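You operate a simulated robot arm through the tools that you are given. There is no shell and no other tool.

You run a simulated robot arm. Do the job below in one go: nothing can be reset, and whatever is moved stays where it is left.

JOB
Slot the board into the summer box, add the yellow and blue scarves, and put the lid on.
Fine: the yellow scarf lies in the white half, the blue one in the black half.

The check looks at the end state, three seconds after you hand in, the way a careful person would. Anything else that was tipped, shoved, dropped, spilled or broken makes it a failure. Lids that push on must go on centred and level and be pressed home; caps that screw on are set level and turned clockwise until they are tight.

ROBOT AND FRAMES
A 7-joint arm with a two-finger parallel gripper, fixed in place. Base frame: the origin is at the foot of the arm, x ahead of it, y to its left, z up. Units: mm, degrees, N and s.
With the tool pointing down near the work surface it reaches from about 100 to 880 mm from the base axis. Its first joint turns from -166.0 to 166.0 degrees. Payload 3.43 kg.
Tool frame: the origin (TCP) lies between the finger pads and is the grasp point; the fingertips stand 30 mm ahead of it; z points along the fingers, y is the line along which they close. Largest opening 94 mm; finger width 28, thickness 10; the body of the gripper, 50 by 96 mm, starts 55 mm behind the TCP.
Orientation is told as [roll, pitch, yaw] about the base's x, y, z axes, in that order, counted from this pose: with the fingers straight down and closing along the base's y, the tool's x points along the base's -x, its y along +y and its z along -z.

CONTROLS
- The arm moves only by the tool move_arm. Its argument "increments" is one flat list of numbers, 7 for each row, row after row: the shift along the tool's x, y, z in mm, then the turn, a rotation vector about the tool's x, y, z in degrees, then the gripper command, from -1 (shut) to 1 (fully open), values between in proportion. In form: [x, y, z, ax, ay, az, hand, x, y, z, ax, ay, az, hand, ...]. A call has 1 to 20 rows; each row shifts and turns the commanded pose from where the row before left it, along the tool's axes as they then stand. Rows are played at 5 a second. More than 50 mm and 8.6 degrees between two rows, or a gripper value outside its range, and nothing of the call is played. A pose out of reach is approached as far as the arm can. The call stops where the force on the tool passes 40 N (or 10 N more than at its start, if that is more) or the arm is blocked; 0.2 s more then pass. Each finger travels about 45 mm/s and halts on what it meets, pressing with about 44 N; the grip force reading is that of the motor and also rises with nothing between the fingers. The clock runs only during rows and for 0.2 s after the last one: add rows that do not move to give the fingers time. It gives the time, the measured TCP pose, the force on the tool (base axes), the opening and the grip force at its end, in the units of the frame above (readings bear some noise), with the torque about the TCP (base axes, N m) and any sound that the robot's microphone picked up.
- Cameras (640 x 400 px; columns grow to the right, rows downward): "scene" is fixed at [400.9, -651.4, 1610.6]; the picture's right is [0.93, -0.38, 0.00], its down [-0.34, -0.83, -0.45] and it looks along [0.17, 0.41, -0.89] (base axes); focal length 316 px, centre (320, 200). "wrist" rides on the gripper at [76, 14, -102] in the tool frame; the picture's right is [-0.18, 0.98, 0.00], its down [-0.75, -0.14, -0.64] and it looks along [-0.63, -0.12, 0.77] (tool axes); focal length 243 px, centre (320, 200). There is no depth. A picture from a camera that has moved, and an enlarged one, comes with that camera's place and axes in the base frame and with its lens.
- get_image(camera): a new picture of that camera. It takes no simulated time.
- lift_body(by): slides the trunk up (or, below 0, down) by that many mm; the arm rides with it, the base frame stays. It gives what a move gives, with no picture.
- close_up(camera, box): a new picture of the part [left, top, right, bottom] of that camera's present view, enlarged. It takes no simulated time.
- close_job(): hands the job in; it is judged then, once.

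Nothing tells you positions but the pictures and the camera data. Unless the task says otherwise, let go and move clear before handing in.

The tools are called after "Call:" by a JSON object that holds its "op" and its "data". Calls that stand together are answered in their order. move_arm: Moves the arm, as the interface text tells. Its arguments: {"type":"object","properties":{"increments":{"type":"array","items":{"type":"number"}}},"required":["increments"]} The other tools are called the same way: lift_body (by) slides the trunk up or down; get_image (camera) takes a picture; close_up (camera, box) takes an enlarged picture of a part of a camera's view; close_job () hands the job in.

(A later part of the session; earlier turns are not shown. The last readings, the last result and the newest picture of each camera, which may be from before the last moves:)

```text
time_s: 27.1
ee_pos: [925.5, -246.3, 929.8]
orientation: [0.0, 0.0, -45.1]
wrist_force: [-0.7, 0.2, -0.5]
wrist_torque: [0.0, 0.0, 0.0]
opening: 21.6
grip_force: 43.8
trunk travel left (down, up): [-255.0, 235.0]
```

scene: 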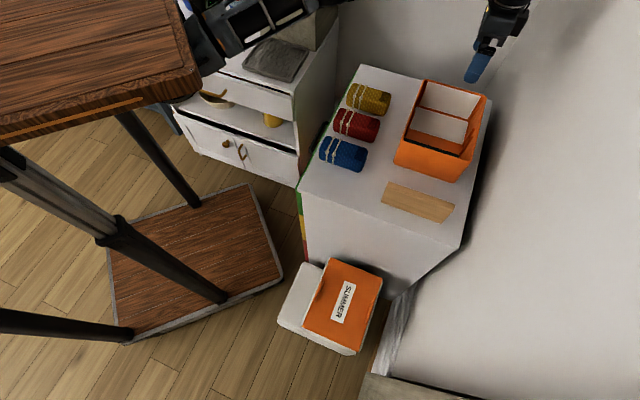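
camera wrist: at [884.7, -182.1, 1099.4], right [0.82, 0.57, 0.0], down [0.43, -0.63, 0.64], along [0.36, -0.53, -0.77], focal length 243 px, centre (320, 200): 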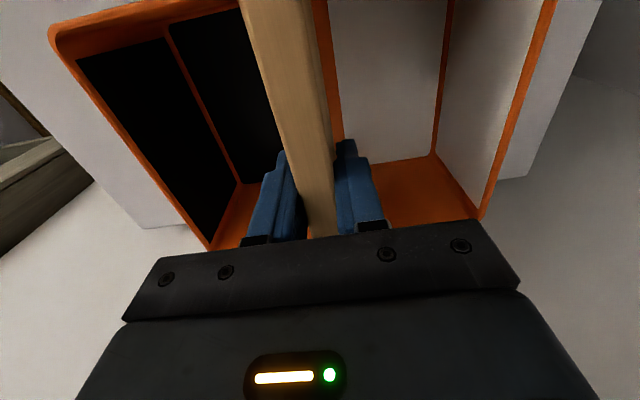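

Call:
{"op": "move_arm", "data": {"increments": [0, 0, 1, 0, 0, 0, -1, 0, 0, 1, 0, 0, 0, -1, 0, 0, 0, 0, 0, 0, -1]}}

Call:
{"op": "move_arm", "data": {"increments": [0, 0, 1, 0, 0, 0, -1, 0, 0, 1, 0, 0, 0, -1, 0, 0, 0, 0, 0, 0, -1]}}

Call:
{"op": "close_up", "data": {"camera": "scene", "box": [395, 70, 495, 170]}}

```text
time_s: 27.9
ee_pos: [926.8, -247.0, 929.1]
orientation: [0.0, -0.1, -45.1]
wrist_force: [0.0, 1.0, 1.9]
wrist_torque: [0.09, 0.1, -0.01]
opening: 21.6
grip_force: 43.7
trunk travel left (down, up): [-255.0, 235.0]
```

```text
time_s: 28.7
ee_pos: [925.6, -246.0, 928.3]
orientation: [0.0, -0.1, -45.0]
wrist_force: [-0.8, -0.5, 24.1]
wrist_torque: [0.62, 0.72, -0.01]
opening: 21.4
grip_force: 44.3
trunk travel left (down, up): [-255.0, 235.0]
```

```text
4.00 times, centred on (445, 120) of scene
camera zoom: at [400.9, -651.4, 1610.6], right [0.93, -0.38, 0.0], down [-0.34, -0.83, -0.45], along [0.17, 0.41, -0.89], focal length 1265 px, centre (-180, 520)
```

zoom: 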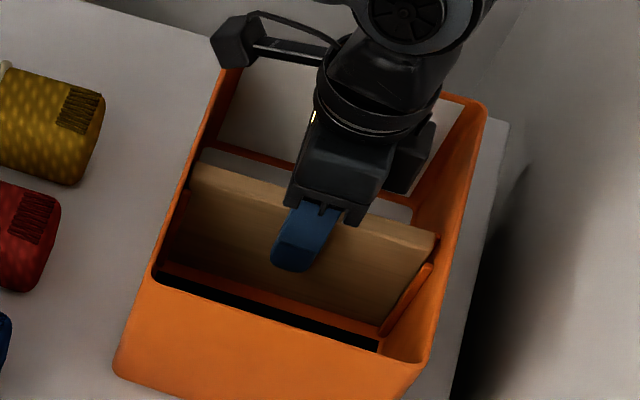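

Firm contact at the floor (24 N) with the board between both rib pairs. Releasing with a small opening and rising clear.

Call:
{"op": "move_arm", "data": {"increments": [0, 0, -1, 0, 0, 0, -1, 0, 0, 0, 0, 0, 0, -0.3, 0, 0, 0, 0, 0, 0, -0.1, 0, 0, 0, 0, 0, 0, 0.0, 0, 0, 0, 0, 0, 0, 0.0]}}

Call:
{"op": "get_image", "data": {"camera": "wrist"}}

Call:
{"op": "close_up", "data": {"camera": "scene", "box": [395, 70, 495, 170]}}

```text
time_s: 29.9
ee_pos: [927.3, -247.2, 926.9]
orientation: [0.0, 0.0, -45.0]
wrist_force: [0.4, -0.6, 0.3]
wrist_torque: [0.01, -0.02, -0.04]
opening: 47.2
grip_force: 0.1
trunk travel left (down, up): [-255.0, 235.0]
```

```text
taken
camera wrist: at [885.0, -182.5, 1028.6], right [0.82, 0.57, 0.0], down [0.43, -0.63, 0.64], along [0.36, -0.53, -0.77], focal length 243 px, centre (320, 200)
```

wrist: 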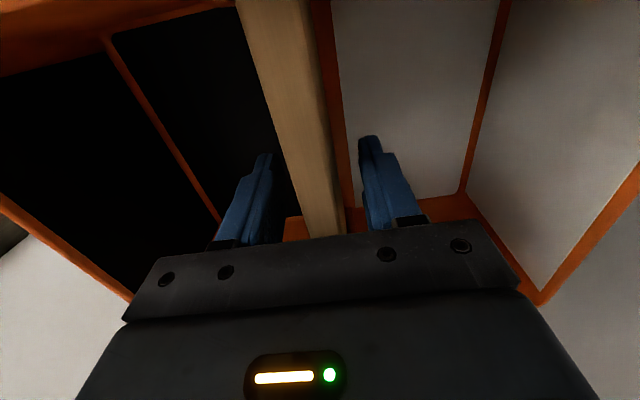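

```text
4.00 times, centred on (445, 120) of scene
camera zoom: at [400.9, -651.4, 1610.6], right [0.93, -0.38, 0.0], down [-0.34, -0.83, -0.45], along [0.17, 0.41, -0.89], focal length 1265 px, centre (-180, 520)
```

zoom: 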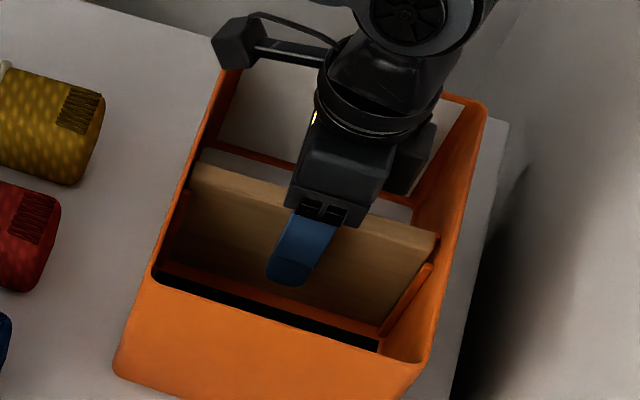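

Released; the board stands in the slot. Raising the trunk to look down at it.

Call:
{"op": "lift_body", "data": {"by": 200}}

Call:
{"op": "move_arm", "data": {"increments": [20, 0, 0, 0, 0, 0, 1, 20, 0, 0, 0, 0, 0, 1, 20, 0, 0, 0, 0, 0, 1, 0, 0, 0, 0, 0, 0, 1]}}

Call:
{"op": "get_image", "data": {"camera": "wrist"}}

Call:
{"op": "close_up", "data": {"camera": "scene", "box": [395, 70, 495, 170]}}

```text
time_s: 32.1
ee_pos: [926.4, -247.4, 1126.2]
orientation: [-0.1, -0.1, -44.9]
wrist_force: [-0.1, 0.3, 0.0]
wrist_torque: [0.0, 0.01, -0.02]
opening: 46.9
grip_force: 0.0
trunk travel left (down, up): [-455.0, 35.0]
```

```text
time_s: 33.1
ee_pos: [884.5, -205.3, 1127.1]
orientation: [-0.1, 0.1, -45.0]
wrist_force: [-1.0, 0.2, 0.9]
wrist_torque: [0.0, -0.01, 0.04]
opening: 94.3
grip_force: 0.1
trunk travel left (down, up): [-455.0, 35.0]
```

```text
taken
camera wrist: at [842.3, -140.1, 1228.9], right [0.82, 0.57, 0.0], down [0.43, -0.63, 0.64], along [0.36, -0.53, -0.77], focal length 243 px, centre (320, 200)
```

wrist: 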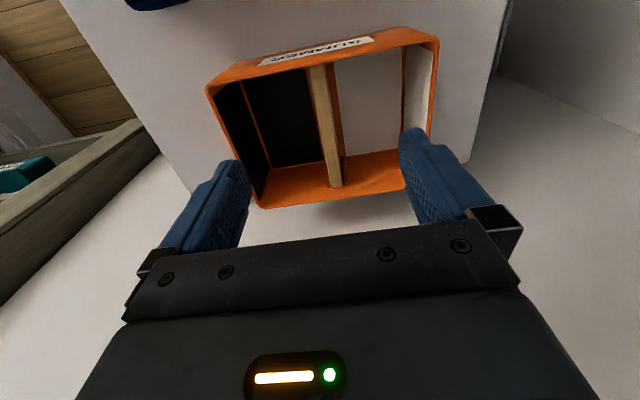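

```text
4.00 times, centred on (445, 120) of scene
camera zoom: at [400.9, -651.4, 1610.6], right [0.93, -0.38, 0.0], down [-0.34, -0.83, -0.45], along [0.17, 0.41, -0.89], focal length 1265 px, centre (-180, 520)
```

zoom: 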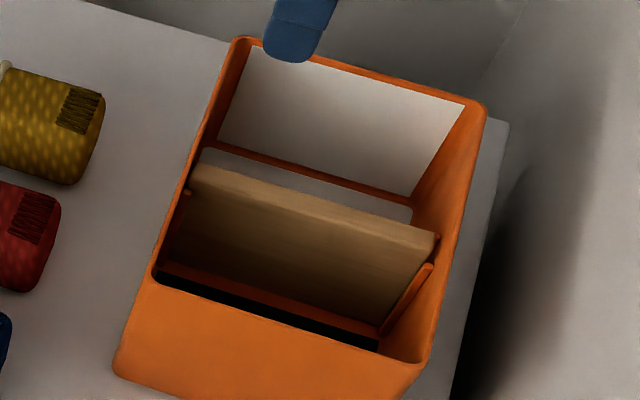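

Call:
{"op": "close_up", "data": {"camera": "wrist", "box": [200, 20, 440, 215]}}

Call:
{"op": "close_up", "data": {"camera": "wrist", "box": [290, 140, 390, 215]}}

```text
2.05 times, centred on (320, 118) of wrist
camera zoom: at [842.3, -140.1, 1228.9], right [0.82, 0.57, 0.0], down [0.43, -0.63, 0.64], along [0.36, -0.53, -0.77], focal length 498 px, centre (320, 369)
```

zoom: 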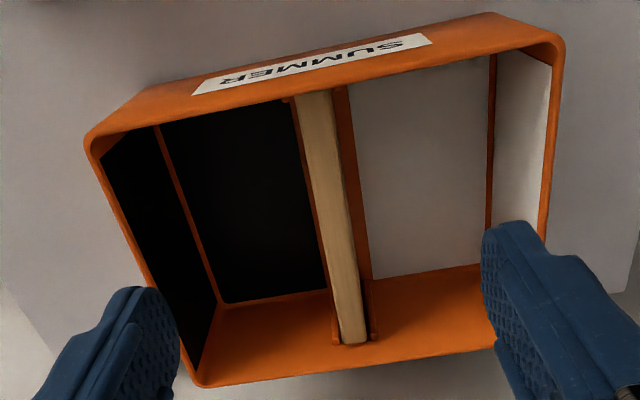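

```text
5.33 times, centred on (340, 178) of wrist
camera zoom: at [842.3, -140.1, 1228.9], right [0.82, 0.57, 0.0], down [0.43, -0.63, 0.64], along [0.36, -0.53, -0.77], focal length 1294 px, centre (213, 320)
```

zoom: 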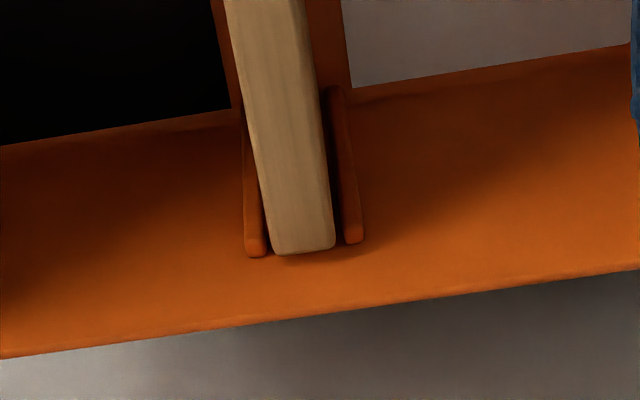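

The board is properly seated between both ribs. Next comes the yellow scarf; I'm moving over it to measure.

Call:
{"op": "move_arm", "data": {"increments": [34, 12.6, 0, 0, 0, 0, 1, 34, 12.6, 0, 0, 0, 0, 1, 34, 12.6, 0, 0, 0, 0, 1, 34, 12.6, 0, 0, 0, 0, 1, 34, 12.6, 0, 0, 0, 0, 1, 0, 0, 0, 0, 0, 0, 1]}}

Call:
{"op": "get_image", "data": {"camera": "wrist"}}

Call:
{"op": "close_up", "data": {"camera": "wrist", "box": [220, 20, 420, 170]}}

```text
time_s: 34.3
ee_pos: [792.7, -155.4, 1127.3]
orientation: [-0.2, 0.1, -56.4]
wrist_force: [-0.6, -0.7, 0.1]
wrist_torque: [0.01, 0.03, 0.01]
opening: 93.9
grip_force: 0.1
trunk travel left (down, up): [-455.0, 35.0]
stopped in row 5: the arm was blocked; the commanded pose is now the measured one
```

```text
taken
camera wrist: at [765.9, -83.7, 1228.6], right [0.92, 0.39, 0.0], down [0.3, -0.71, 0.64], along [0.25, -0.59, -0.77], focal length 243 px, centre (320, 200)
```

wrist: 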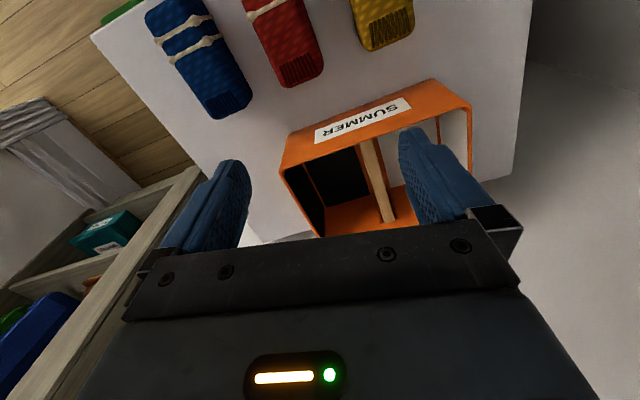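

```text
2.67 times, centred on (320, 95) of wrist
camera zoom: at [765.9, -83.7, 1228.6], right [0.92, 0.39, 0.0], down [0.3, -0.71, 0.64], along [0.25, -0.59, -0.77], focal length 647 px, centre (320, 480)
```

zoom: 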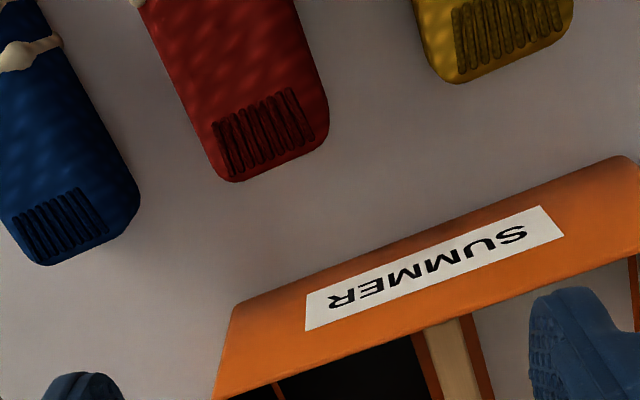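

The arm hit a joint limit and the yaw slipped to -56°. I'll raise the arm relative to the trunk and lower the trunk to get a better posture, then restore the yaw.

Call:
{"op": "move_arm", "data": {"increments": [0, 0, -30, 0, 0, 0, 1, 0, 0, -30, 0, 0, 0, 1, 0, 0, -30, 0, 0, 0, 1, 0, 0, -30, 0, 0, 0, 1, 0, 0, 0, 0, 0, 0, 1]}}

Call:
{"op": "lift_body", "data": {"by": -150}}

Call:
{"op": "move_arm", "data": {"increments": [0, 0, 0, 0, 0, -4, 1, 0, 0, 0, 0, 0, -4, 1, 0, 0, 0, 0, 0, -3.4, 1, 0, 0, 0, 0, 0, 0, 1]}}

Call:
{"op": "get_image", "data": {"camera": "scene"}}

```text
time_s: 35.5
ee_pos: [789.5, -164.8, 1248.3]
orientation: [0.0, -0.1, -57.7]
wrist_force: [-0.4, -0.3, 0.2]
wrist_torque: [-0.03, -0.02, 0.01]
opening: 93.9
grip_force: 0.1
trunk travel left (down, up): [-455.0, 35.0]
```

```text
time_s: 37.2
ee_pos: [790.3, -165.2, 1099.3]
orientation: [-0.1, 0.1, -57.5]
wrist_force: [-0.3, 0.1, 0.2]
wrist_torque: [0.0, -0.01, -0.01]
opening: 94.1
grip_force: 0.1
trunk travel left (down, up): [-305.0, 185.0]
```

```text
time_s: 38.2
ee_pos: [788.8, -163.8, 1098.5]
orientation: [-0.1, 0.0, -46.1]
wrist_force: [0.0, 0.2, 0.7]
wrist_torque: [0.02, 0.03, -0.02]
opening: 94.1
grip_force: 0.0
trunk travel left (down, up): [-305.0, 185.0]
```

```text
taken
```

scene: 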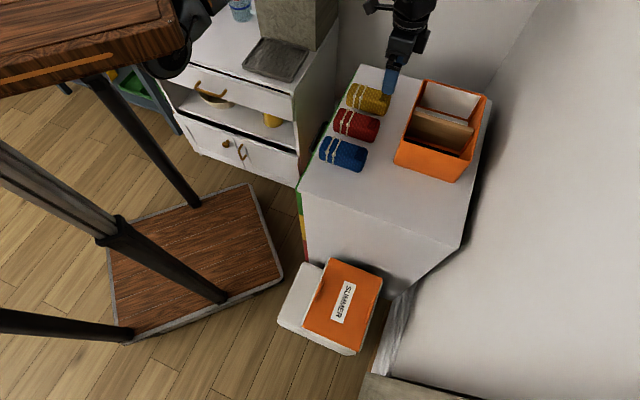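

Posture recovered. Moving to the yellow scarf in smaller steps.

Call:
{"op": "move_arm", "data": {"increments": [18.4, 25, 0, 0, 0, -1.1, 1, 18.4, 25, 0, 0, 0, 0, 1, 18.4, 25, 0, 0, 0, 0, 1, 18.4, 26, 0, 0, 0, 0, 1, 0, 0, 0, 0, 0, 0, 1]}}

Call:
{"op": "get_image", "data": {"camera": "wrist"}}

Call:
{"op": "close_up", "data": {"camera": "wrist", "box": [220, 0, 440, 170]}}

```text
time_s: 38.9
ee_pos: [781.7, -170.7, 1095.8]
orientation: [-0.2, 0.1, -53.3]
wrist_force: [-0.5, 1.0, 0.4]
wrist_torque: [-0.01, -0.02, 0.0]
opening: 94.1
grip_force: 0.0
trunk travel left (down, up): [-305.0, 185.0]
stopped in row 3: the arm was blocked; the commanded pose is now the measured one
```

```text
taken
camera wrist: at [749.3, -100.8, 1197.5], right [0.9, 0.44, 0.0], down [0.34, -0.69, 0.64], along [0.28, -0.58, -0.77], focal length 243 px, centre (320, 200)
```

wrist: 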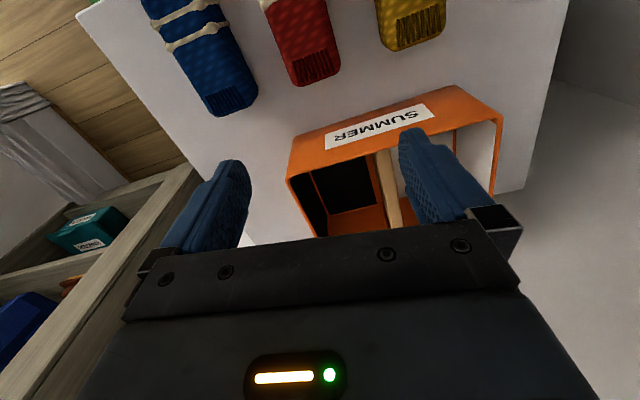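

```text
2.35 times, centred on (330, 85) of wrist
camera zoom: at [749.3, -100.8, 1197.5], right [0.9, 0.44, 0.0], down [0.34, -0.69, 0.64], along [0.28, -0.58, -0.77], focal length 571 px, centre (296, 471)
```

zoom: 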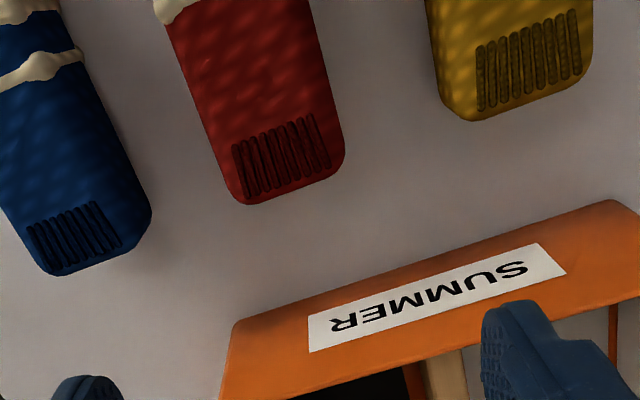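

Blocked again at a joint limit. I'll unwind the yaw to 0, which was unproblematic, and then approach the yellow scarf before turning.

Call:
{"op": "move_arm", "data": {"increments": [0, 0, -10, 0, 0, -7.6, 1, 0, 0, -10, 0, 0, -7.6, 1, 0, 0, -10, 0, 0, -7.6, 1, 0, 0, -10, 0, 0, -7.6, 1, 0, 0, -10, 0, 0, -7.6, 1, 0, 0, -10, 0, 0, -7.6, 1, 0, 0, -10, 0, 0, -7.6, 1, 0, 0, 0, 0, 0, 0, 1]}}

Call:
{"op": "move_arm", "data": {"increments": [0, 30, 0, 0, 0, 0, 1, 0, 30, 0, 0, 0, 0, 1, 0, 30, 0, 0, 0, 0, 1, 0, 30, 0, 0, 0, 0, 1, 0, 0, 0, 0, 0, 0, 1]}}

Call:
{"op": "get_image", "data": {"camera": "wrist"}}

Call:
{"op": "get_image", "data": {"camera": "scene"}}

```text
time_s: 40.7
ee_pos: [783.2, -168.4, 1165.2]
orientation: [0.2, 0.1, 0.3]
wrist_force: [-0.3, 0.1, 0.4]
wrist_torque: [0.0, 0.0, 0.02]
opening: 94.0
grip_force: 0.2
trunk travel left (down, up): [-305.0, 185.0]
```

```text
time_s: 41.4
ee_pos: [759.4, -180.8, 1163.7]
orientation: [0.3, 0.0, -10.3]
wrist_force: [0.0, 0.5, 0.7]
wrist_torque: [-0.03, 0.03, 0.02]
opening: 94.0
grip_force: 0.0
trunk travel left (down, up): [-305.0, 185.0]
stopped in row 3: the arm was blocked; the commanded pose is now the measured one
```

```text
taken
camera wrist: at [688.3, -152.0, 1266.1], right [0.36, 0.93, 0.0], down [0.72, -0.28, 0.64], along [0.6, -0.22, -0.77], focal length 243 px, centre (320, 200)
```

wrist: 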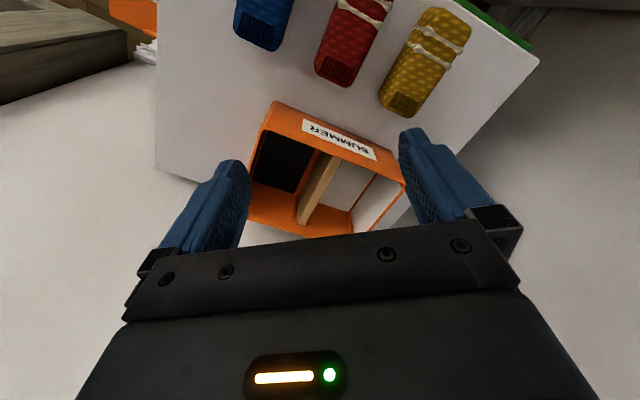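

```text
taken
```

scene: 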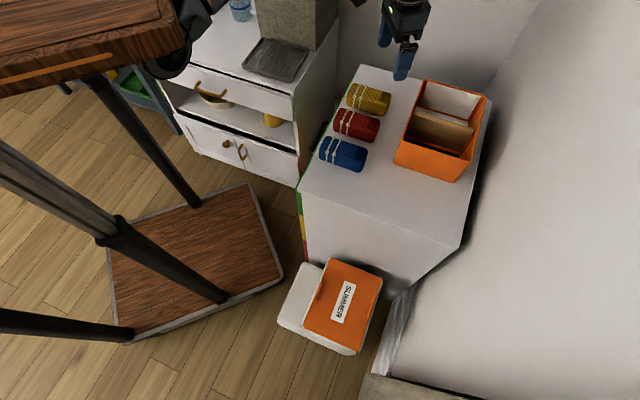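

Something blocks the arm when it swings left (+y), possibly the tall grey-beige object on the cabinet. I'll turn the wrist camera to the left to see what stands there.

Call:
{"op": "move_arm", "data": {"increments": [0, 0, 0, 0, 0, -8, 1, 0, 0, 0, 0, 0, -8, 1, 0, 0, 0, 0, 0, -8, 1, 0, 0, 0, 0, 0, -8, 1, 0, 0, 0, 0, 0, -8, 1, 0, 0, 0, 0, 0, -8, 1, 0, 0, 0, 0, 0, -8, 1, 0, 0, 0, 0, 0, -8, 1, 0, 0, 0, 0, 0, -8, 1, 0, 0, 0, 0, 0, 0, 1]}}

Call:
{"op": "get_image", "data": {"camera": "wrist"}}

Call:
{"op": "close_up", "data": {"camera": "scene", "box": [120, 0, 460, 160]}}

```text
time_s: 43.6
ee_pos: [760.4, -176.9, 1166.2]
orientation: [0.2, -0.4, 62.2]
wrist_force: [0.2, 0.7, 0.2]
wrist_torque: [0.0, 0.02, -0.01]
opening: 94.0
grip_force: 0.1
trunk travel left (down, up): [-305.0, 185.0]
```

```text
taken
camera wrist: at [714.2, -237.1, 1266.4], right [-0.78, 0.62, 0.0], down [0.48, 0.6, 0.65], along [0.4, 0.51, -0.76], focal length 243 px, centre (320, 200)
```

wrist: 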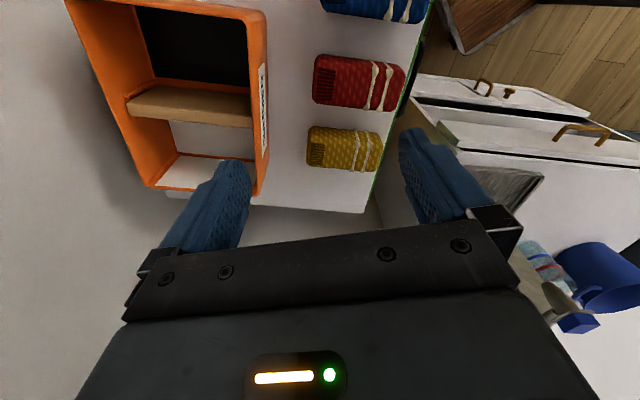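

```text
1.88 times, centred on (290, 80) of scene
camera zoom: at [400.9, -651.4, 1610.6], right [0.93, -0.38, 0.0], down [-0.34, -0.83, -0.45], along [0.17, 0.41, -0.89], focal length 595 px, centre (376, 426)
```

zoom: 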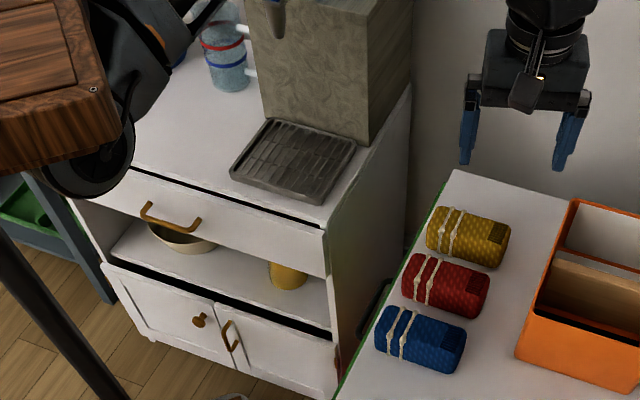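

There's a tall coffee machine on the cabinet to the left. I'll use a wide close-up at the frame's top edge to see the arm and the machine above the normal view.

Call:
{"op": "close_up", "data": {"camera": "scene", "box": [0, 0, 640, 2]}}

Call:
{"op": "close_up", "data": {"camera": "wrist", "box": [638, 0, 640, 400]}}

```text
1.00 times, centred on (320, 1) of scene (not enlarged: the box is as wide or as high as the picture)
camera zoom: at [400.9, -651.4, 1610.6], right [0.93, -0.38, 0.0], down [-0.34, -0.83, -0.45], along [0.17, 0.41, -0.89], focal length 316 px, centre (320, 399)
```

zoom: 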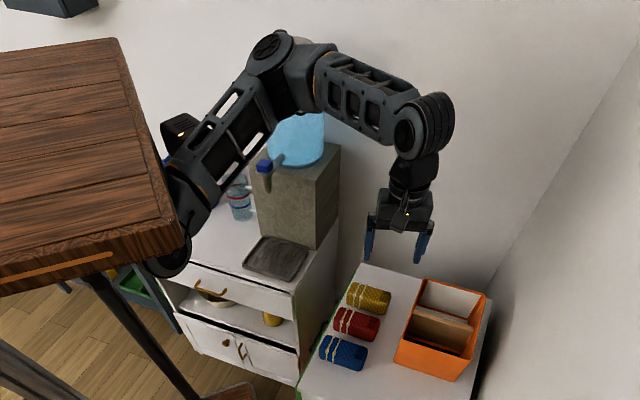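

```text
1.00 times, centred on (639, 200) of wrist (not enlarged: the box is as wide or as high as the picture)
camera zoom: at [714.2, -237.1, 1266.4], right [-0.78, 0.62, 0.0], down [0.48, 0.6, 0.65], along [0.4, 0.51, -0.76], focal length 243 px, centre (1, 200)
```

zoom: 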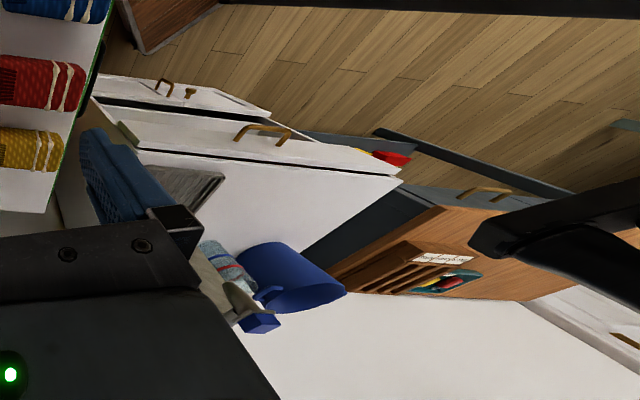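

That view shows the whole arm: its elbow is swung to the left, close to the water dispenser, which is what blocks it. I'll back away to the right, return the yaw to 0 and check how the elbow posture changes.

Call:
{"op": "move_arm", "data": {"increments": [0, 0, -10, 0, 0, 8, 1, 0, 0, -10, 0, 0, 8, 1, 0, 0, -10, 0, 0, 8, 1, 0, 0, -10, 0, 0, 8, 1, 0, 0, -10, 0, 0, 8, 1, 0, 0, -10, 0, 0, 8, 1, 0, 0, -10, 0, 0, 8, 1, 0, 0, 0, 0, 0, 6, 1, 0, 0, 0, 0, 0, 0, 1]}}

Call:
{"op": "move_arm", "data": {"increments": [40, -22, 0, 0, 0, 0, 1, 40, -22, 0, 0, 0, 0, 1, 40, -22, 0, 0, 0, 0, 1, 40, -22, 0, 0, 0, 0, 1, 40, -22, 0, 0, 0, 0, 1, 40, -22, 0, 0, 0, 0, 1, 40, -20, 0, 0, 0, 0, 1, 0, 0, 0, 0, 0, 0, 1]}}

Call:
{"op": "close_up", "data": {"camera": "scene", "box": [0, 0, 640, 2]}}

```text
time_s: 45.6
ee_pos: [761.4, -177.4, 1234.7]
orientation: [0.3, 0.1, 0.0]
wrist_force: [0.1, -0.8, -0.5]
wrist_torque: [0.03, 0.0, -0.06]
opening: 94.0
grip_force: 0.2
trunk travel left (down, up): [-305.0, 185.0]
```

```text
time_s: 47.4
ee_pos: [478.9, -330.5, 1232.5]
orientation: [0.3, 0.0, 0.2]
wrist_force: [0.3, 0.0, -0.1]
wrist_torque: [0.03, 0.03, 0.01]
opening: 94.1
grip_force: 0.0
trunk travel left (down, up): [-305.0, 185.0]
```

```text
1.00 times, centred on (320, 1) of scene (not enlarged: the box is as wide or as high as the picture)
camera zoom: at [400.9, -651.4, 1610.6], right [0.93, -0.38, 0.0], down [-0.34, -0.83, -0.45], along [0.17, 0.41, -0.89], focal length 316 px, centre (320, 399)
```

zoom: 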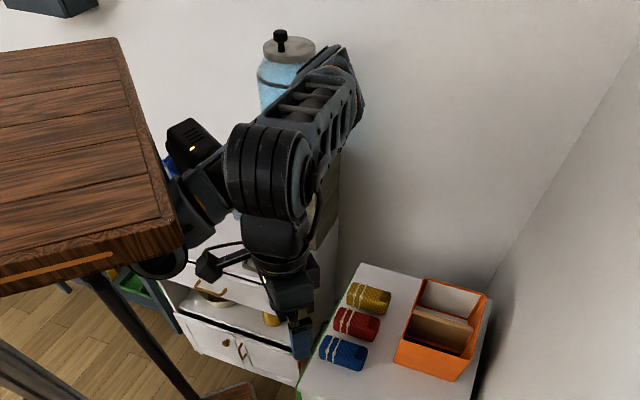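

The dispenser carries a tall bottle that the elbow must stay clear of. I'll move the trunk up and view again, to get the arm's depth from the parallax.

Call:
{"op": "lift_body", "data": {"by": -100}}

Call:
{"op": "close_up", "data": {"camera": "scene", "box": [0, 0, 640, 2]}}

Call:
{"op": "lift_body", "data": {"by": 285}}

Call:
{"op": "close_up", "data": {"camera": "scene", "box": [0, 0, 640, 2]}}

Call:
{"op": "close_up", "data": {"camera": "scene", "box": [0, 0, 2, 400]}}

```text
time_s: 48.8
ee_pos: [480.0, -330.0, 1131.2]
orientation: [0.2, 0.0, 0.2]
wrist_force: [0.2, 0.2, 0.2]
wrist_torque: [-0.01, -0.01, 0.01]
opening: 93.9
grip_force: 0.0
trunk travel left (down, up): [-205.0, 285.0]
```

```text
1.00 times, centred on (320, 1) of scene (not enlarged: the box is as wide or as high as the picture)
camera zoom: at [400.9, -651.4, 1610.6], right [0.93, -0.38, 0.0], down [-0.34, -0.83, -0.45], along [0.17, 0.41, -0.89], focal length 316 px, centre (320, 399)
```

zoom: 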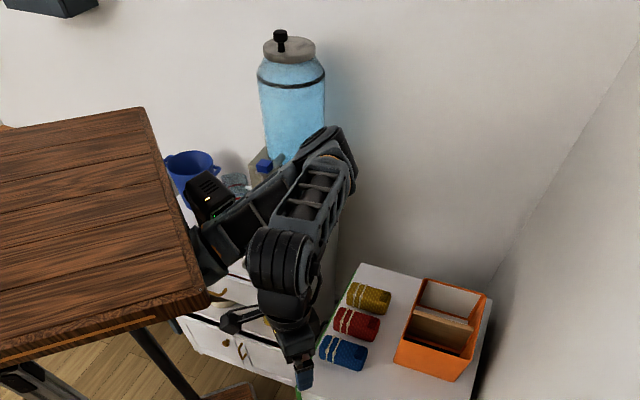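

```text
time_s: 51.6
ee_pos: [479.5, -329.1, 1416.9]
orientation: [0.4, 0.0, 0.1]
wrist_force: [0.2, 0.6, 0.6]
wrist_torque: [-0.03, -0.01, 0.0]
opening: 93.9
grip_force: 0.1
trunk travel left (down, up): [-490.0, 0.0]
```

```text
1.00 times, centred on (320, 1) of scene (not enlarged: the box is as wide or as high as the picture)
camera zoom: at [400.9, -651.4, 1610.6], right [0.93, -0.38, 0.0], down [-0.34, -0.83, -0.45], along [0.17, 0.41, -0.89], focal length 316 px, centre (320, 399)
```

zoom: 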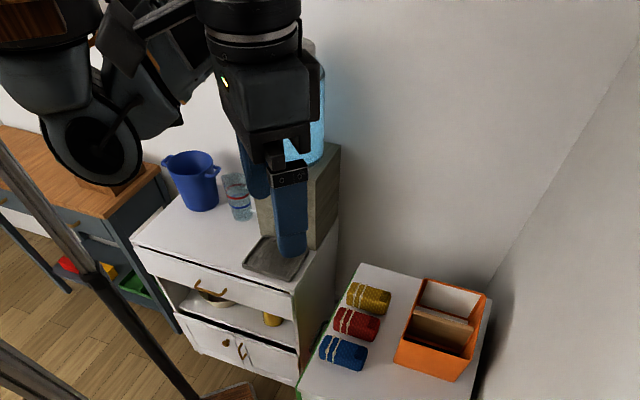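

```text
1.00 times, centred on (1, 200) of scene (not enlarged: the box is as wide or as high as the picture)
camera zoom: at [400.9, -651.4, 1610.6], right [0.93, -0.38, 0.0], down [-0.34, -0.83, -0.45], along [0.17, 0.41, -0.89], focal length 316 px, centre (639, 200)
```

zoom: 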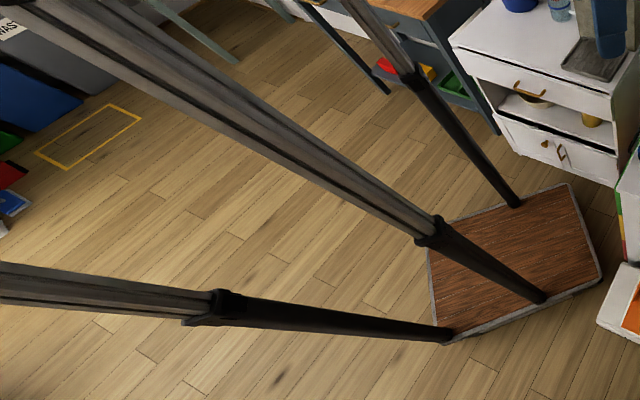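

Parallax says the arm hangs from the underside of the moving platform, with its shoulder near x ≈ 310. With the trunk fully up, I'll try reaching left again in small steps and watch the elbow.

Call:
{"op": "move_arm", "data": {"increments": [-40, 20, 0, 0, 0, 0, 1, -40, 20, 0, 0, 0, 0, 1, -40, 20, 0, 0, 0, 0, 1, -40, 20, 0, 0, 0, 0, 1, -40, 20, 0, 0, 0, 0, 1, -40, 20, 0, 0, 0, 0, 1, -40, 20, 0, 0, 0, 0, 1, 0, 0, 0, 0, 0, 0, 1]}}

Call:
{"op": "close_up", "data": {"camera": "scene", "box": [0, 0, 640, 2]}}

Call:
{"op": "move_arm", "data": {"increments": [0, 10, 0, 0, 0, 0, 1, 0, 10, 0, 0, 0, 0, 1, 0, 10, 0, 0, 0, 0, 1, 0, 10, 0, 0, 0, 0, 1, 0, 0, 0, 0, 0, 0, 1]}}

Call:
{"op": "close_up", "data": {"camera": "scene", "box": [0, 0, 640, 2]}}

```text
time_s: 53.4
ee_pos: [761.4, -187.0, 1418.8]
orientation: [0.3, 0.0, 0.4]
wrist_force: [0.2, -0.2, -0.4]
wrist_torque: [0.0, 0.01, -0.01]
opening: 93.9
grip_force: 0.0
trunk travel left (down, up): [-490.0, 0.0]
```

```text
1.00 times, centred on (320, 1) of scene (not enlarged: the box is as wide or as high as the picture)
camera zoom: at [400.9, -651.4, 1610.6], right [0.93, -0.38, 0.0], down [-0.34, -0.83, -0.45], along [0.17, 0.41, -0.89], focal length 316 px, centre (320, 399)
```

zoom: 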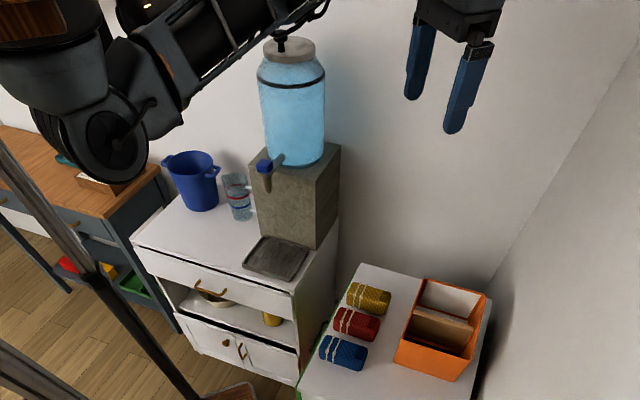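

```text
time_s: 54.6
ee_pos: [758.4, -151.2, 1418.6]
orientation: [0.3, -0.1, -0.1]
wrist_force: [1.0, 0.3, -0.5]
wrist_torque: [0.01, -0.01, -0.03]
opening: 94.0
grip_force: 0.2
trunk travel left (down, up): [-490.0, 0.0]
```

```text
1.00 times, centred on (320, 1) of scene (not enlarged: the box is as wide or as high as the picture)
camera zoom: at [400.9, -651.4, 1610.6], right [0.93, -0.38, 0.0], down [-0.34, -0.83, -0.45], along [0.17, 0.41, -0.89], focal length 316 px, centre (320, 399)
```

zoom: 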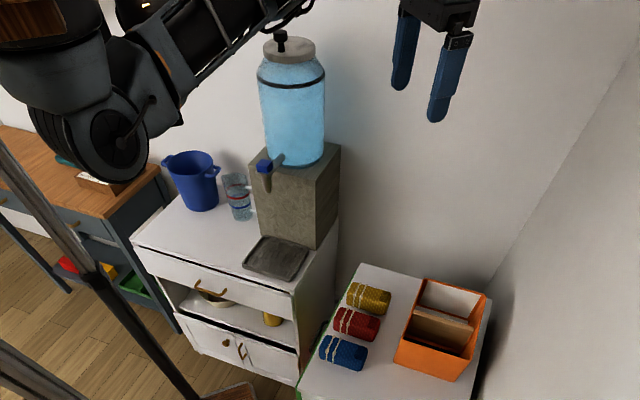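

With the trunk high, moving left works so far. Continuing left in small steps.

Call:
{"op": "move_arm", "data": {"increments": [0, 12, 0, 0, 0, 0, 1, 0, 12, 0, 0, 0, 0, 1, 0, 12, 0, 0, 0, 0, 1, 0, 12, 0, 0, 0, 0, 1, 0, 12, 0, 0, 0, 0, 1, 0, 0, 0, 0, 0, 0, 1]}}

Call:
{"op": "close_up", "data": {"camera": "scene", "box": [0, 0, 640, 2]}}

```text
time_s: 56.0
ee_pos: [742.8, -152.3, 1417.6]
orientation: [0.5, 0.2, -7.9]
wrist_force: [0.5, 0.7, 0.1]
wrist_torque: [-0.03, 0.0, 0.04]
opening: 94.0
grip_force: 0.0
trunk travel left (down, up): [-490.0, 0.0]
stopped in row 6: the arm was blocked; the commanded pose is now the measured one
```

```text
1.00 times, centred on (320, 1) of scene (not enlarged: the box is as wide or as high as the picture)
camera zoom: at [400.9, -651.4, 1610.6], right [0.93, -0.38, 0.0], down [-0.34, -0.83, -0.45], along [0.17, 0.41, -0.89], focal length 316 px, centre (320, 399)
```

zoom: 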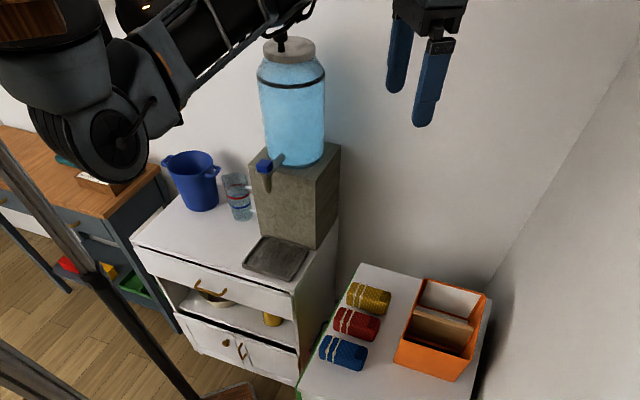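

Blocked at the same lateral position regardless of trunk height, so it is a joint limit, not an object. I'll use a tilted tool instead: leaning the hand about its closing axis keeps the wrist further right while the fingers point left. First I'll back off, lower, and turn.

Call:
{"op": "move_arm", "data": {"increments": [-30, -30, 0, 0, 0, 0, 1, -30, -30, 0, 0, 0, 0, 1, -30, -10, 0, 0, 0, 0, 1, 0, 0, 0, 0, 0, 0, 1]}}

Call:
{"op": "lift_body", "data": {"by": -170}}

Call:
{"op": "move_arm", "data": {"increments": [0, 0, 0, 0, 0, 7.5, 1, 0, 0, 0, 0, 0, 7.5, 1, 0, 0, 0, 0, 0, 7.5, 1, 0, 0, 0, 0, 0, 7.5, 1, 0, 0, 0, 0, 0, 7.1, 1, 0, 0, 0, 0, 0, 0, 1]}}

Call:
{"op": "move_arm", "data": {"increments": [0, 0, 0, 0, 8, 0, 1, 0, 0, 0, 0, 8, 0, 1, 0, 0, 0, 0, 8, 0, 1, 0, 0, 0, 0, 8, 0, 1, 0, 0, 0, 0, 8, 0, 1, 0, 0, 0, 0, 0, 0, 1]}}

Call:
{"op": "close_up", "data": {"camera": "scene", "box": [0, 0, 640, 2]}}

Call:
{"op": "get_image", "data": {"camera": "wrist"}}

```text
time_s: 57.0
ee_pos: [824.0, -232.6, 1419.4]
orientation: [0.5, 0.1, -7.7]
wrist_force: [-0.4, 0.5, -0.4]
wrist_torque: [-0.01, -0.01, -0.01]
opening: 93.8
grip_force: 0.0
trunk travel left (down, up): [-490.0, 0.0]
```

```text
time_s: 58.9
ee_pos: [823.8, -231.3, 1247.8]
orientation: [0.4, 0.0, -7.8]
wrist_force: [-0.2, -0.1, -1.1]
wrist_torque: [0.02, 0.0, -0.01]
opening: 93.8
grip_force: 0.0
trunk travel left (down, up): [-320.0, 170.0]
```

```text
time_s: 60.3
ee_pos: [823.6, -231.7, 1247.4]
orientation: [0.3, 0.3, -44.9]
wrist_force: [0.7, -0.3, 0.0]
wrist_torque: [-0.01, 0.01, 0.01]
opening: 94.3
grip_force: 0.0
trunk travel left (down, up): [-320.0, 170.0]
```

```text
time_s: 61.7
ee_pos: [795.9, -225.0, 1164.5]
orientation: [-2.2, 42.2, -46.0]
wrist_force: [-0.4, 0.2, -0.6]
wrist_torque: [0.03, -0.01, 0.0]
opening: 94.1
grip_force: 0.2
out of reach, approached as far as the arm can: row 4, 5
trunk travel left (down, up): [-320.0, 170.0]
```

```text
1.00 times, centred on (320, 1) of scene (not enlarged: the box is as wide or as high as the picture)
camera zoom: at [400.9, -651.4, 1610.6], right [0.93, -0.38, 0.0], down [-0.34, -0.83, -0.45], along [0.17, 0.41, -0.89], focal length 316 px, centre (320, 399)
```

zoom: 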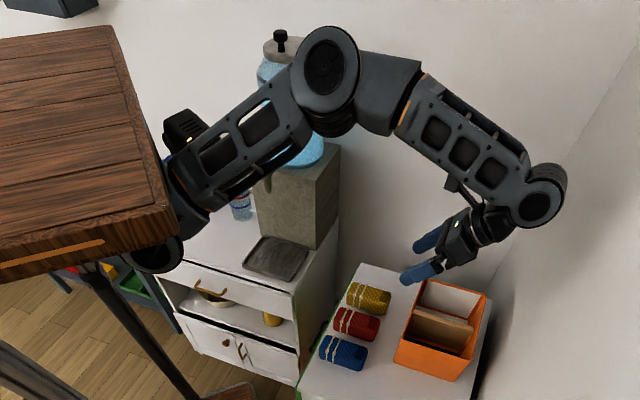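

```text
taken
camera wrist: at [818.0, -220.7, 1291.2], right [0.78, 0.6, -0.15], down [0.61, -0.8, -0.03], along [-0.14, -0.07, -0.99], focal length 243 px, centre (320, 200)
```

wrist: 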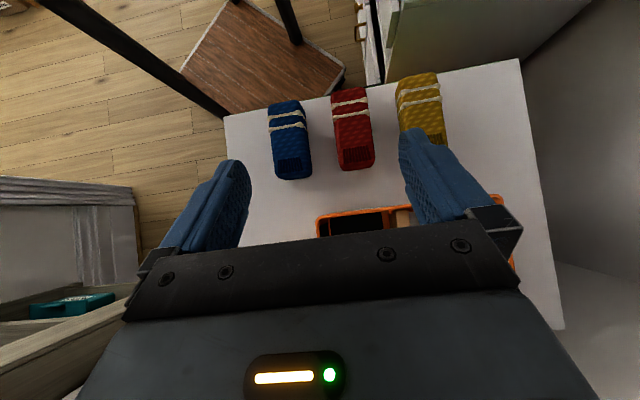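

The hand now leans as intended, though the last bit of the turn was near the reach limit up here. Moving down and left toward the yellow scarf, which brings the wrist closer in.

Call:
{"op": "move_arm", "data": {"increments": [-5.2, 15.6, 34.3, 0, 0, 0, 1, -5.2, 15.6, 34.3, 0, 0, 0, 1, -5.2, 15.6, 34.3, 0, 0, 0, 1, -5.2, 15.6, 34.3, 0, 0, 0, 1, 0, 0, 0, 0, 0, 0, 1]}}

Call:
{"op": "close_up", "data": {"camera": "scene", "box": [0, 0, 640, 2]}}

Call:
{"op": "get_image", "data": {"camera": "wrist"}}

```text
time_s: 62.9
ee_pos: [786.8, -130.4, 1070.8]
orientation: [0.6, 40.3, -44.5]
wrist_force: [0.2, 0.3, 0.5]
wrist_torque: [0.03, -0.01, 0.0]
opening: 94.0
grip_force: 0.1
trunk travel left (down, up): [-320.0, 170.0]
```

```text
1.00 times, centred on (320, 1) of scene (not enlarged: the box is as wide or as high as the picture)
camera zoom: at [400.9, -651.4, 1610.6], right [0.93, -0.38, 0.0], down [-0.34, -0.83, -0.45], along [0.17, 0.41, -0.89], focal length 316 px, centre (320, 399)
```

zoom: 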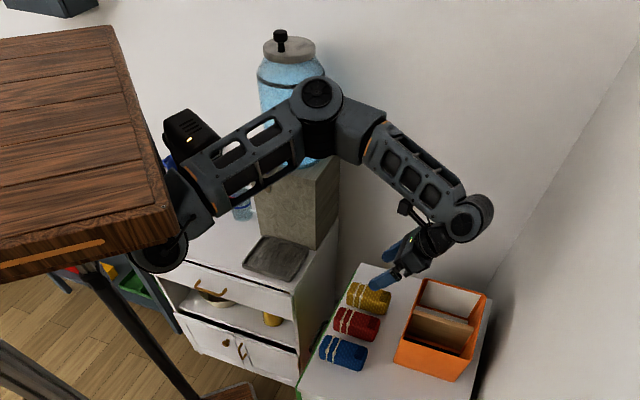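

```text
taken
camera wrist: at [803.4, -127.7, 1198.7], right [0.79, 0.6, -0.11], down [0.6, -0.8, 0.0], along [-0.09, -0.07, -0.99], focal length 243 px, centre (320, 200)
```

wrist: 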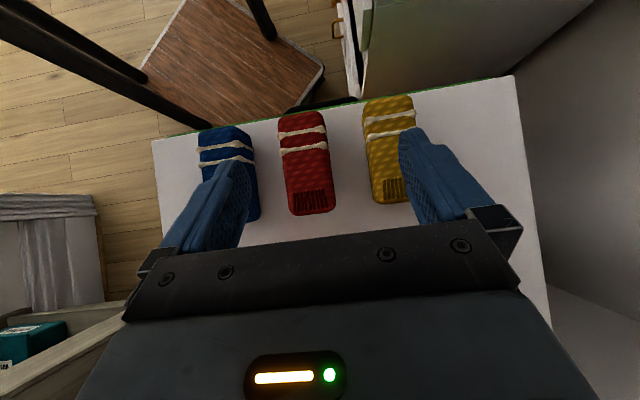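

Now the camera looks straight down at the scarves. Zooming in to measure them.

Call:
{"op": "close_up", "data": {"camera": "wrist", "box": [260, 80, 440, 220]}}

Call:
{"op": "close_up", "data": {"camera": "wrist", "box": [150, 90, 330, 240]}}

```text
2.86 times, centred on (350, 150) of wrist
camera zoom: at [803.4, -127.7, 1198.7], right [0.79, 0.6, -0.11], down [0.6, -0.8, 0.0], along [-0.09, -0.07, -0.99], focal length 693 px, centre (234, 343)
```

zoom: 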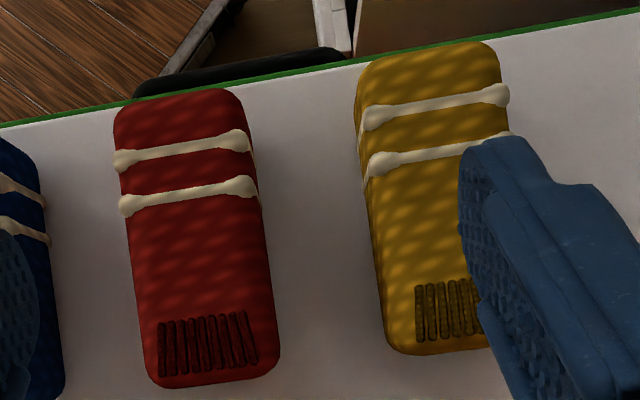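

```text
2.67 times, centred on (240, 165) of wrist
camera zoom: at [803.4, -127.7, 1198.7], right [0.79, 0.6, -0.11], down [0.6, -0.8, 0.0], along [-0.09, -0.07, -0.99], focal length 647 px, centre (533, 293)
```

zoom: 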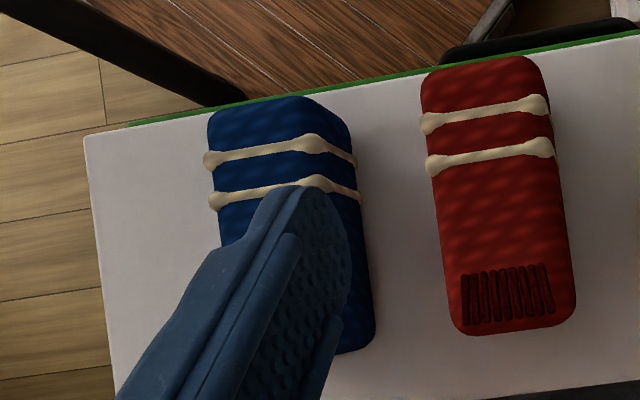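

Yellow is at about p = 543, q = 601, roughly 60 wide and 140 long, the same p as the centre of the white half. I'll set the tilt to about 32° and hover above it.

Call:
{"op": "move_arm", "data": {"increments": [0, 0, 0, 0.15, -4.1, 0.2, 1, 0, 0, 0, 0.15, -4.2, 0.2, 1, -5.2, 19.7, 26.5, 0, 0, 0, 1, -5.2, 19.7, 26.5, 0, 0, 0, 1, -5.2, 19.7, 26.5, 0, 0, 0, 1, -5.2, 19.7, 26.5, 0, 0, 0, 1, 0, 0, 0, 0, 0, 0, 1]}}

Call:
{"op": "get_image", "data": {"camera": "wrist"}}

Call:
{"op": "close_up", "data": {"camera": "scene", "box": [0, 0, 640, 2]}}

```text
time_s: 64.5
ee_pos: [816.9, -45.4, 968.1]
orientation: [-0.2, 32.1, -45.0]
wrist_force: [0.4, 0.2, -0.6]
wrist_torque: [-0.02, 0.0, 0.01]
opening: 94.1
grip_force: 0.1
trunk travel left (down, up): [-320.0, 170.0]
```

```text
taken
camera wrist: at [821.5, -27.7, 1094.6], right [0.8, 0.59, -0.1], down [0.59, -0.79, 0.14], along [0.01, -0.18, -0.98], focal length 243 px, centre (320, 200)
```

wrist: 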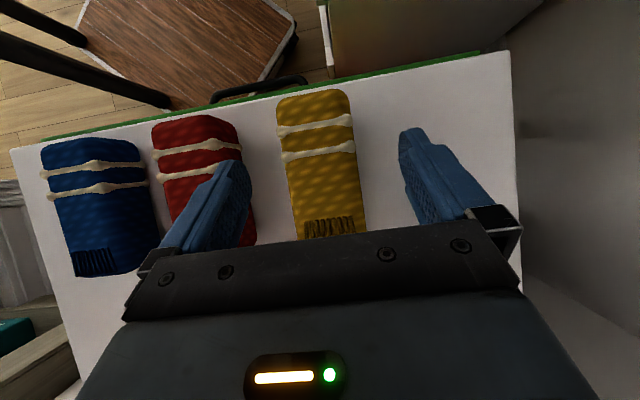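

```text
1.00 times, centred on (320, 1) of scene (not enlarged: the box is as wide or as high as the picture)
camera zoom: at [400.9, -651.4, 1610.6], right [0.93, -0.38, 0.0], down [-0.34, -0.83, -0.45], along [0.17, 0.41, -0.89], focal length 316 px, centre (320, 399)
```

zoom: 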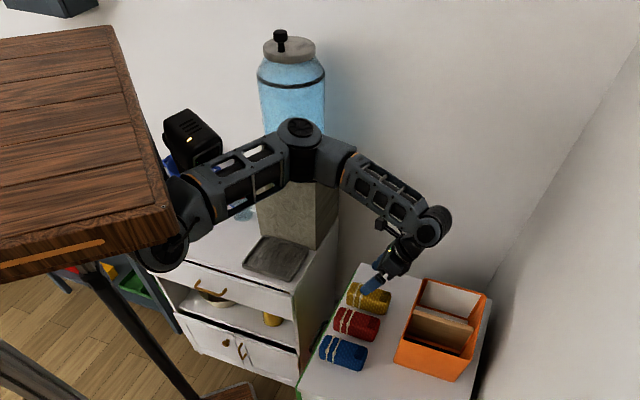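

Call:
{"op": "close_up", "data": {"camera": "wrist", "box": [200, 70, 440, 250]}}

Call:
{"op": "close_up", "data": {"camera": "scene", "box": [310, 60, 430, 180]}}

```text
2.22 times, centred on (320, 160) of wrist
camera zoom: at [821.5, -27.7, 1094.6], right [0.8, 0.59, -0.1], down [0.59, -0.79, 0.14], along [0.01, -0.18, -0.98], focal length 539 px, centre (320, 289)
```

zoom: 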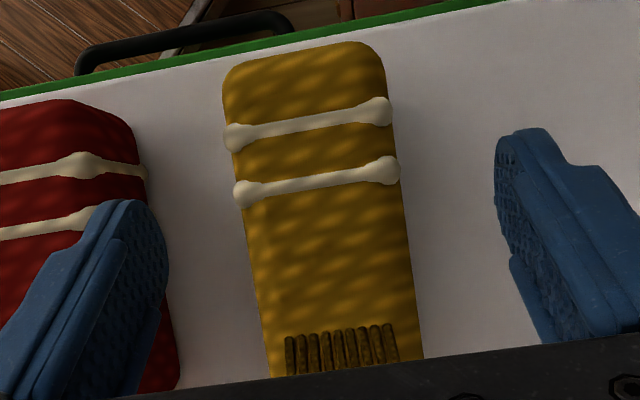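

```text
3.33 times, centred on (370, 120) of scene
camera zoom: at [400.9, -651.4, 1610.6], right [0.93, -0.38, 0.0], down [-0.34, -0.83, -0.45], along [0.17, 0.41, -0.89], focal length 1054 px, centre (153, 467)
```

zoom: 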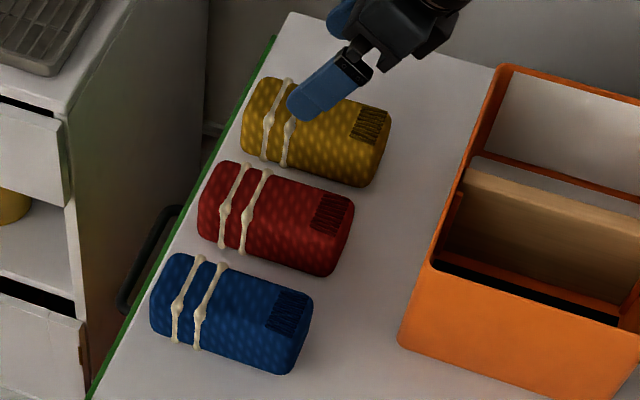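

Yellow's centre is about 5 mm to the near side of the gripper. I'll correct that and descend vertically at the same tilt.

Call:
{"op": "move_arm", "data": {"increments": [-13, -2.5, 20.8, 0, 0, 0, 1, -13, -2.5, 20.8, 0, 0, 0, 1, 0, 0, 0, 0, 0, 0, 1]}}

Call:
{"op": "close_up", "data": {"camera": "wrist", "box": [200, 70, 440, 250]}}

Call:
{"op": "close_up", "data": {"camera": "scene", "box": [320, 60, 410, 140]}}

```text
time_s: 65.3
ee_pos: [811.6, -48.7, 919.2]
orientation: [-0.2, 32.1, -45.0]
wrist_force: [-0.8, -1.1, 0.6]
wrist_torque: [-0.05, 0.02, -0.05]
opening: 94.1
grip_force: 0.1
trunk travel left (down, up): [-320.0, 170.0]
```

```text
2.22 times, centred on (320, 160) of wrist
camera zoom: at [817.2, -31.4, 1045.9], right [0.8, 0.59, -0.1], down [0.59, -0.79, 0.14], along [0.01, -0.18, -0.98], focal length 539 px, centre (320, 289)
```

zoom: 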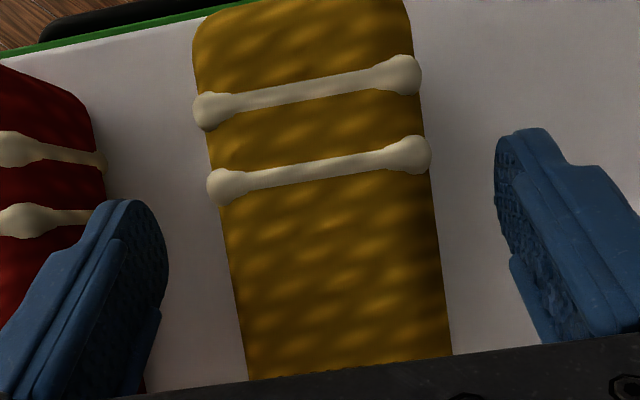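

```text
5.00 times, centred on (365, 100) of scene
camera zoom: at [400.9, -651.4, 1610.6], right [0.93, -0.38, 0.0], down [-0.34, -0.83, -0.45], along [0.17, 0.41, -0.89], focal length 1581 px, centre (95, 700)
```

zoom: 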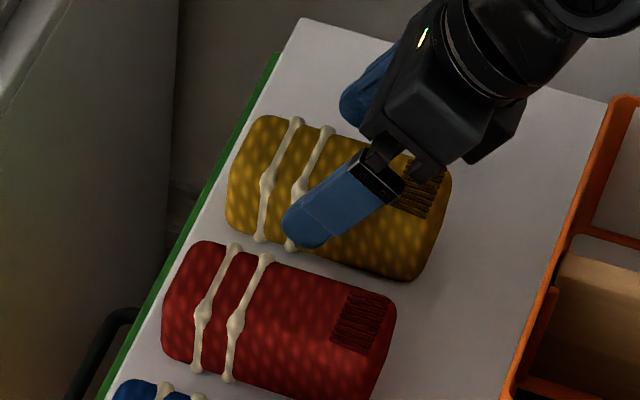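

Well centred. Lowering to the grasp height and closing.

Call:
{"op": "move_arm", "data": {"increments": [-8.2, 0, 13.1, 0, 0, 0, 1, -8.2, 0, 13.1, 0, 0, 0, 1, 0, 0, 0, 0, 0, 0, 1]}}

Call:
{"op": "move_arm", "data": {"increments": [0, 0, 0, 0, 0, 0, 0.5, 0, 0, 0, 0, 0, 0, 0.2, 0, 0, 0, 0, 0, 0, -0.1, 0, 0, 0, 0, 0, 0, -0.4, 0, 0, 0, 0, 0, 0, -0.4, 0, 0, 0, 0, 0, 0, -0.4]}}

Call:
{"op": "get_image", "data": {"camera": "wrist"}}

Call:
{"op": "close_up", "data": {"camera": "scene", "box": [320, 60, 410, 140]}}

```text
time_s: 66.1
ee_pos: [812.8, -48.9, 887.3]
orientation: [-0.2, 32.1, -45.0]
wrist_force: [-0.1, -0.5, 0.0]
wrist_torque: [0.01, -0.03, -0.01]
opening: 94.1
grip_force: 0.1
trunk travel left (down, up): [-320.0, 170.0]
```

```text
time_s: 67.5
ee_pos: [812.0, -50.2, 888.3]
orientation: [-0.3, 32.1, -45.0]
wrist_force: [0.7, 0.7, -0.3]
wrist_torque: [0.03, -0.01, 0.0]
opening: 63.3
grip_force: 44.3
trunk travel left (down, up): [-320.0, 170.0]
```

```text
taken
camera wrist: at [817.2, -31.9, 1015.4], right [0.8, 0.59, -0.1], down [0.59, -0.79, 0.14], along [0.01, -0.18, -0.98], focal length 243 px, centre (320, 200)
```

wrist: 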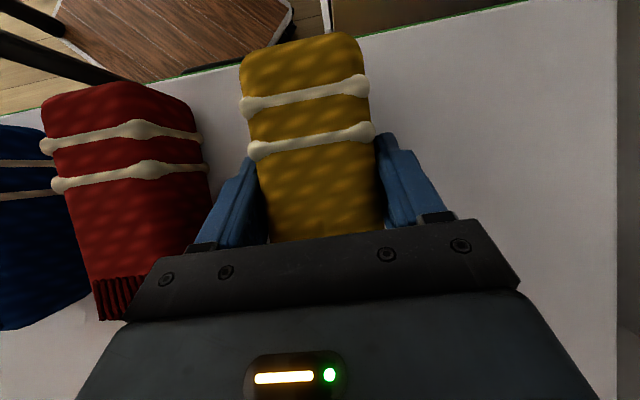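

```text
5.00 times, centred on (365, 100) of scene
camera zoom: at [400.9, -651.4, 1610.6], right [0.93, -0.38, 0.0], down [-0.34, -0.83, -0.45], along [0.17, 0.41, -0.89], focal length 1581 px, centre (95, 700)
```

zoom: 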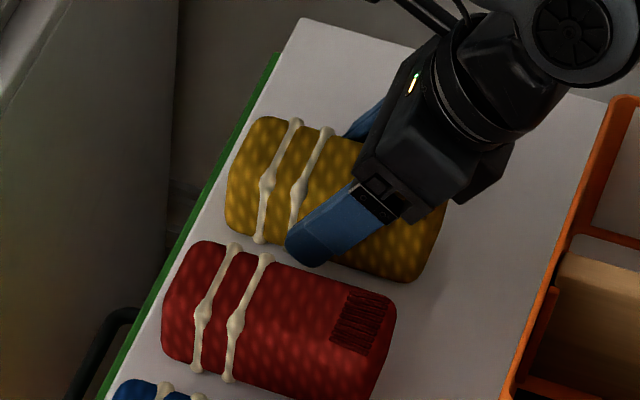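

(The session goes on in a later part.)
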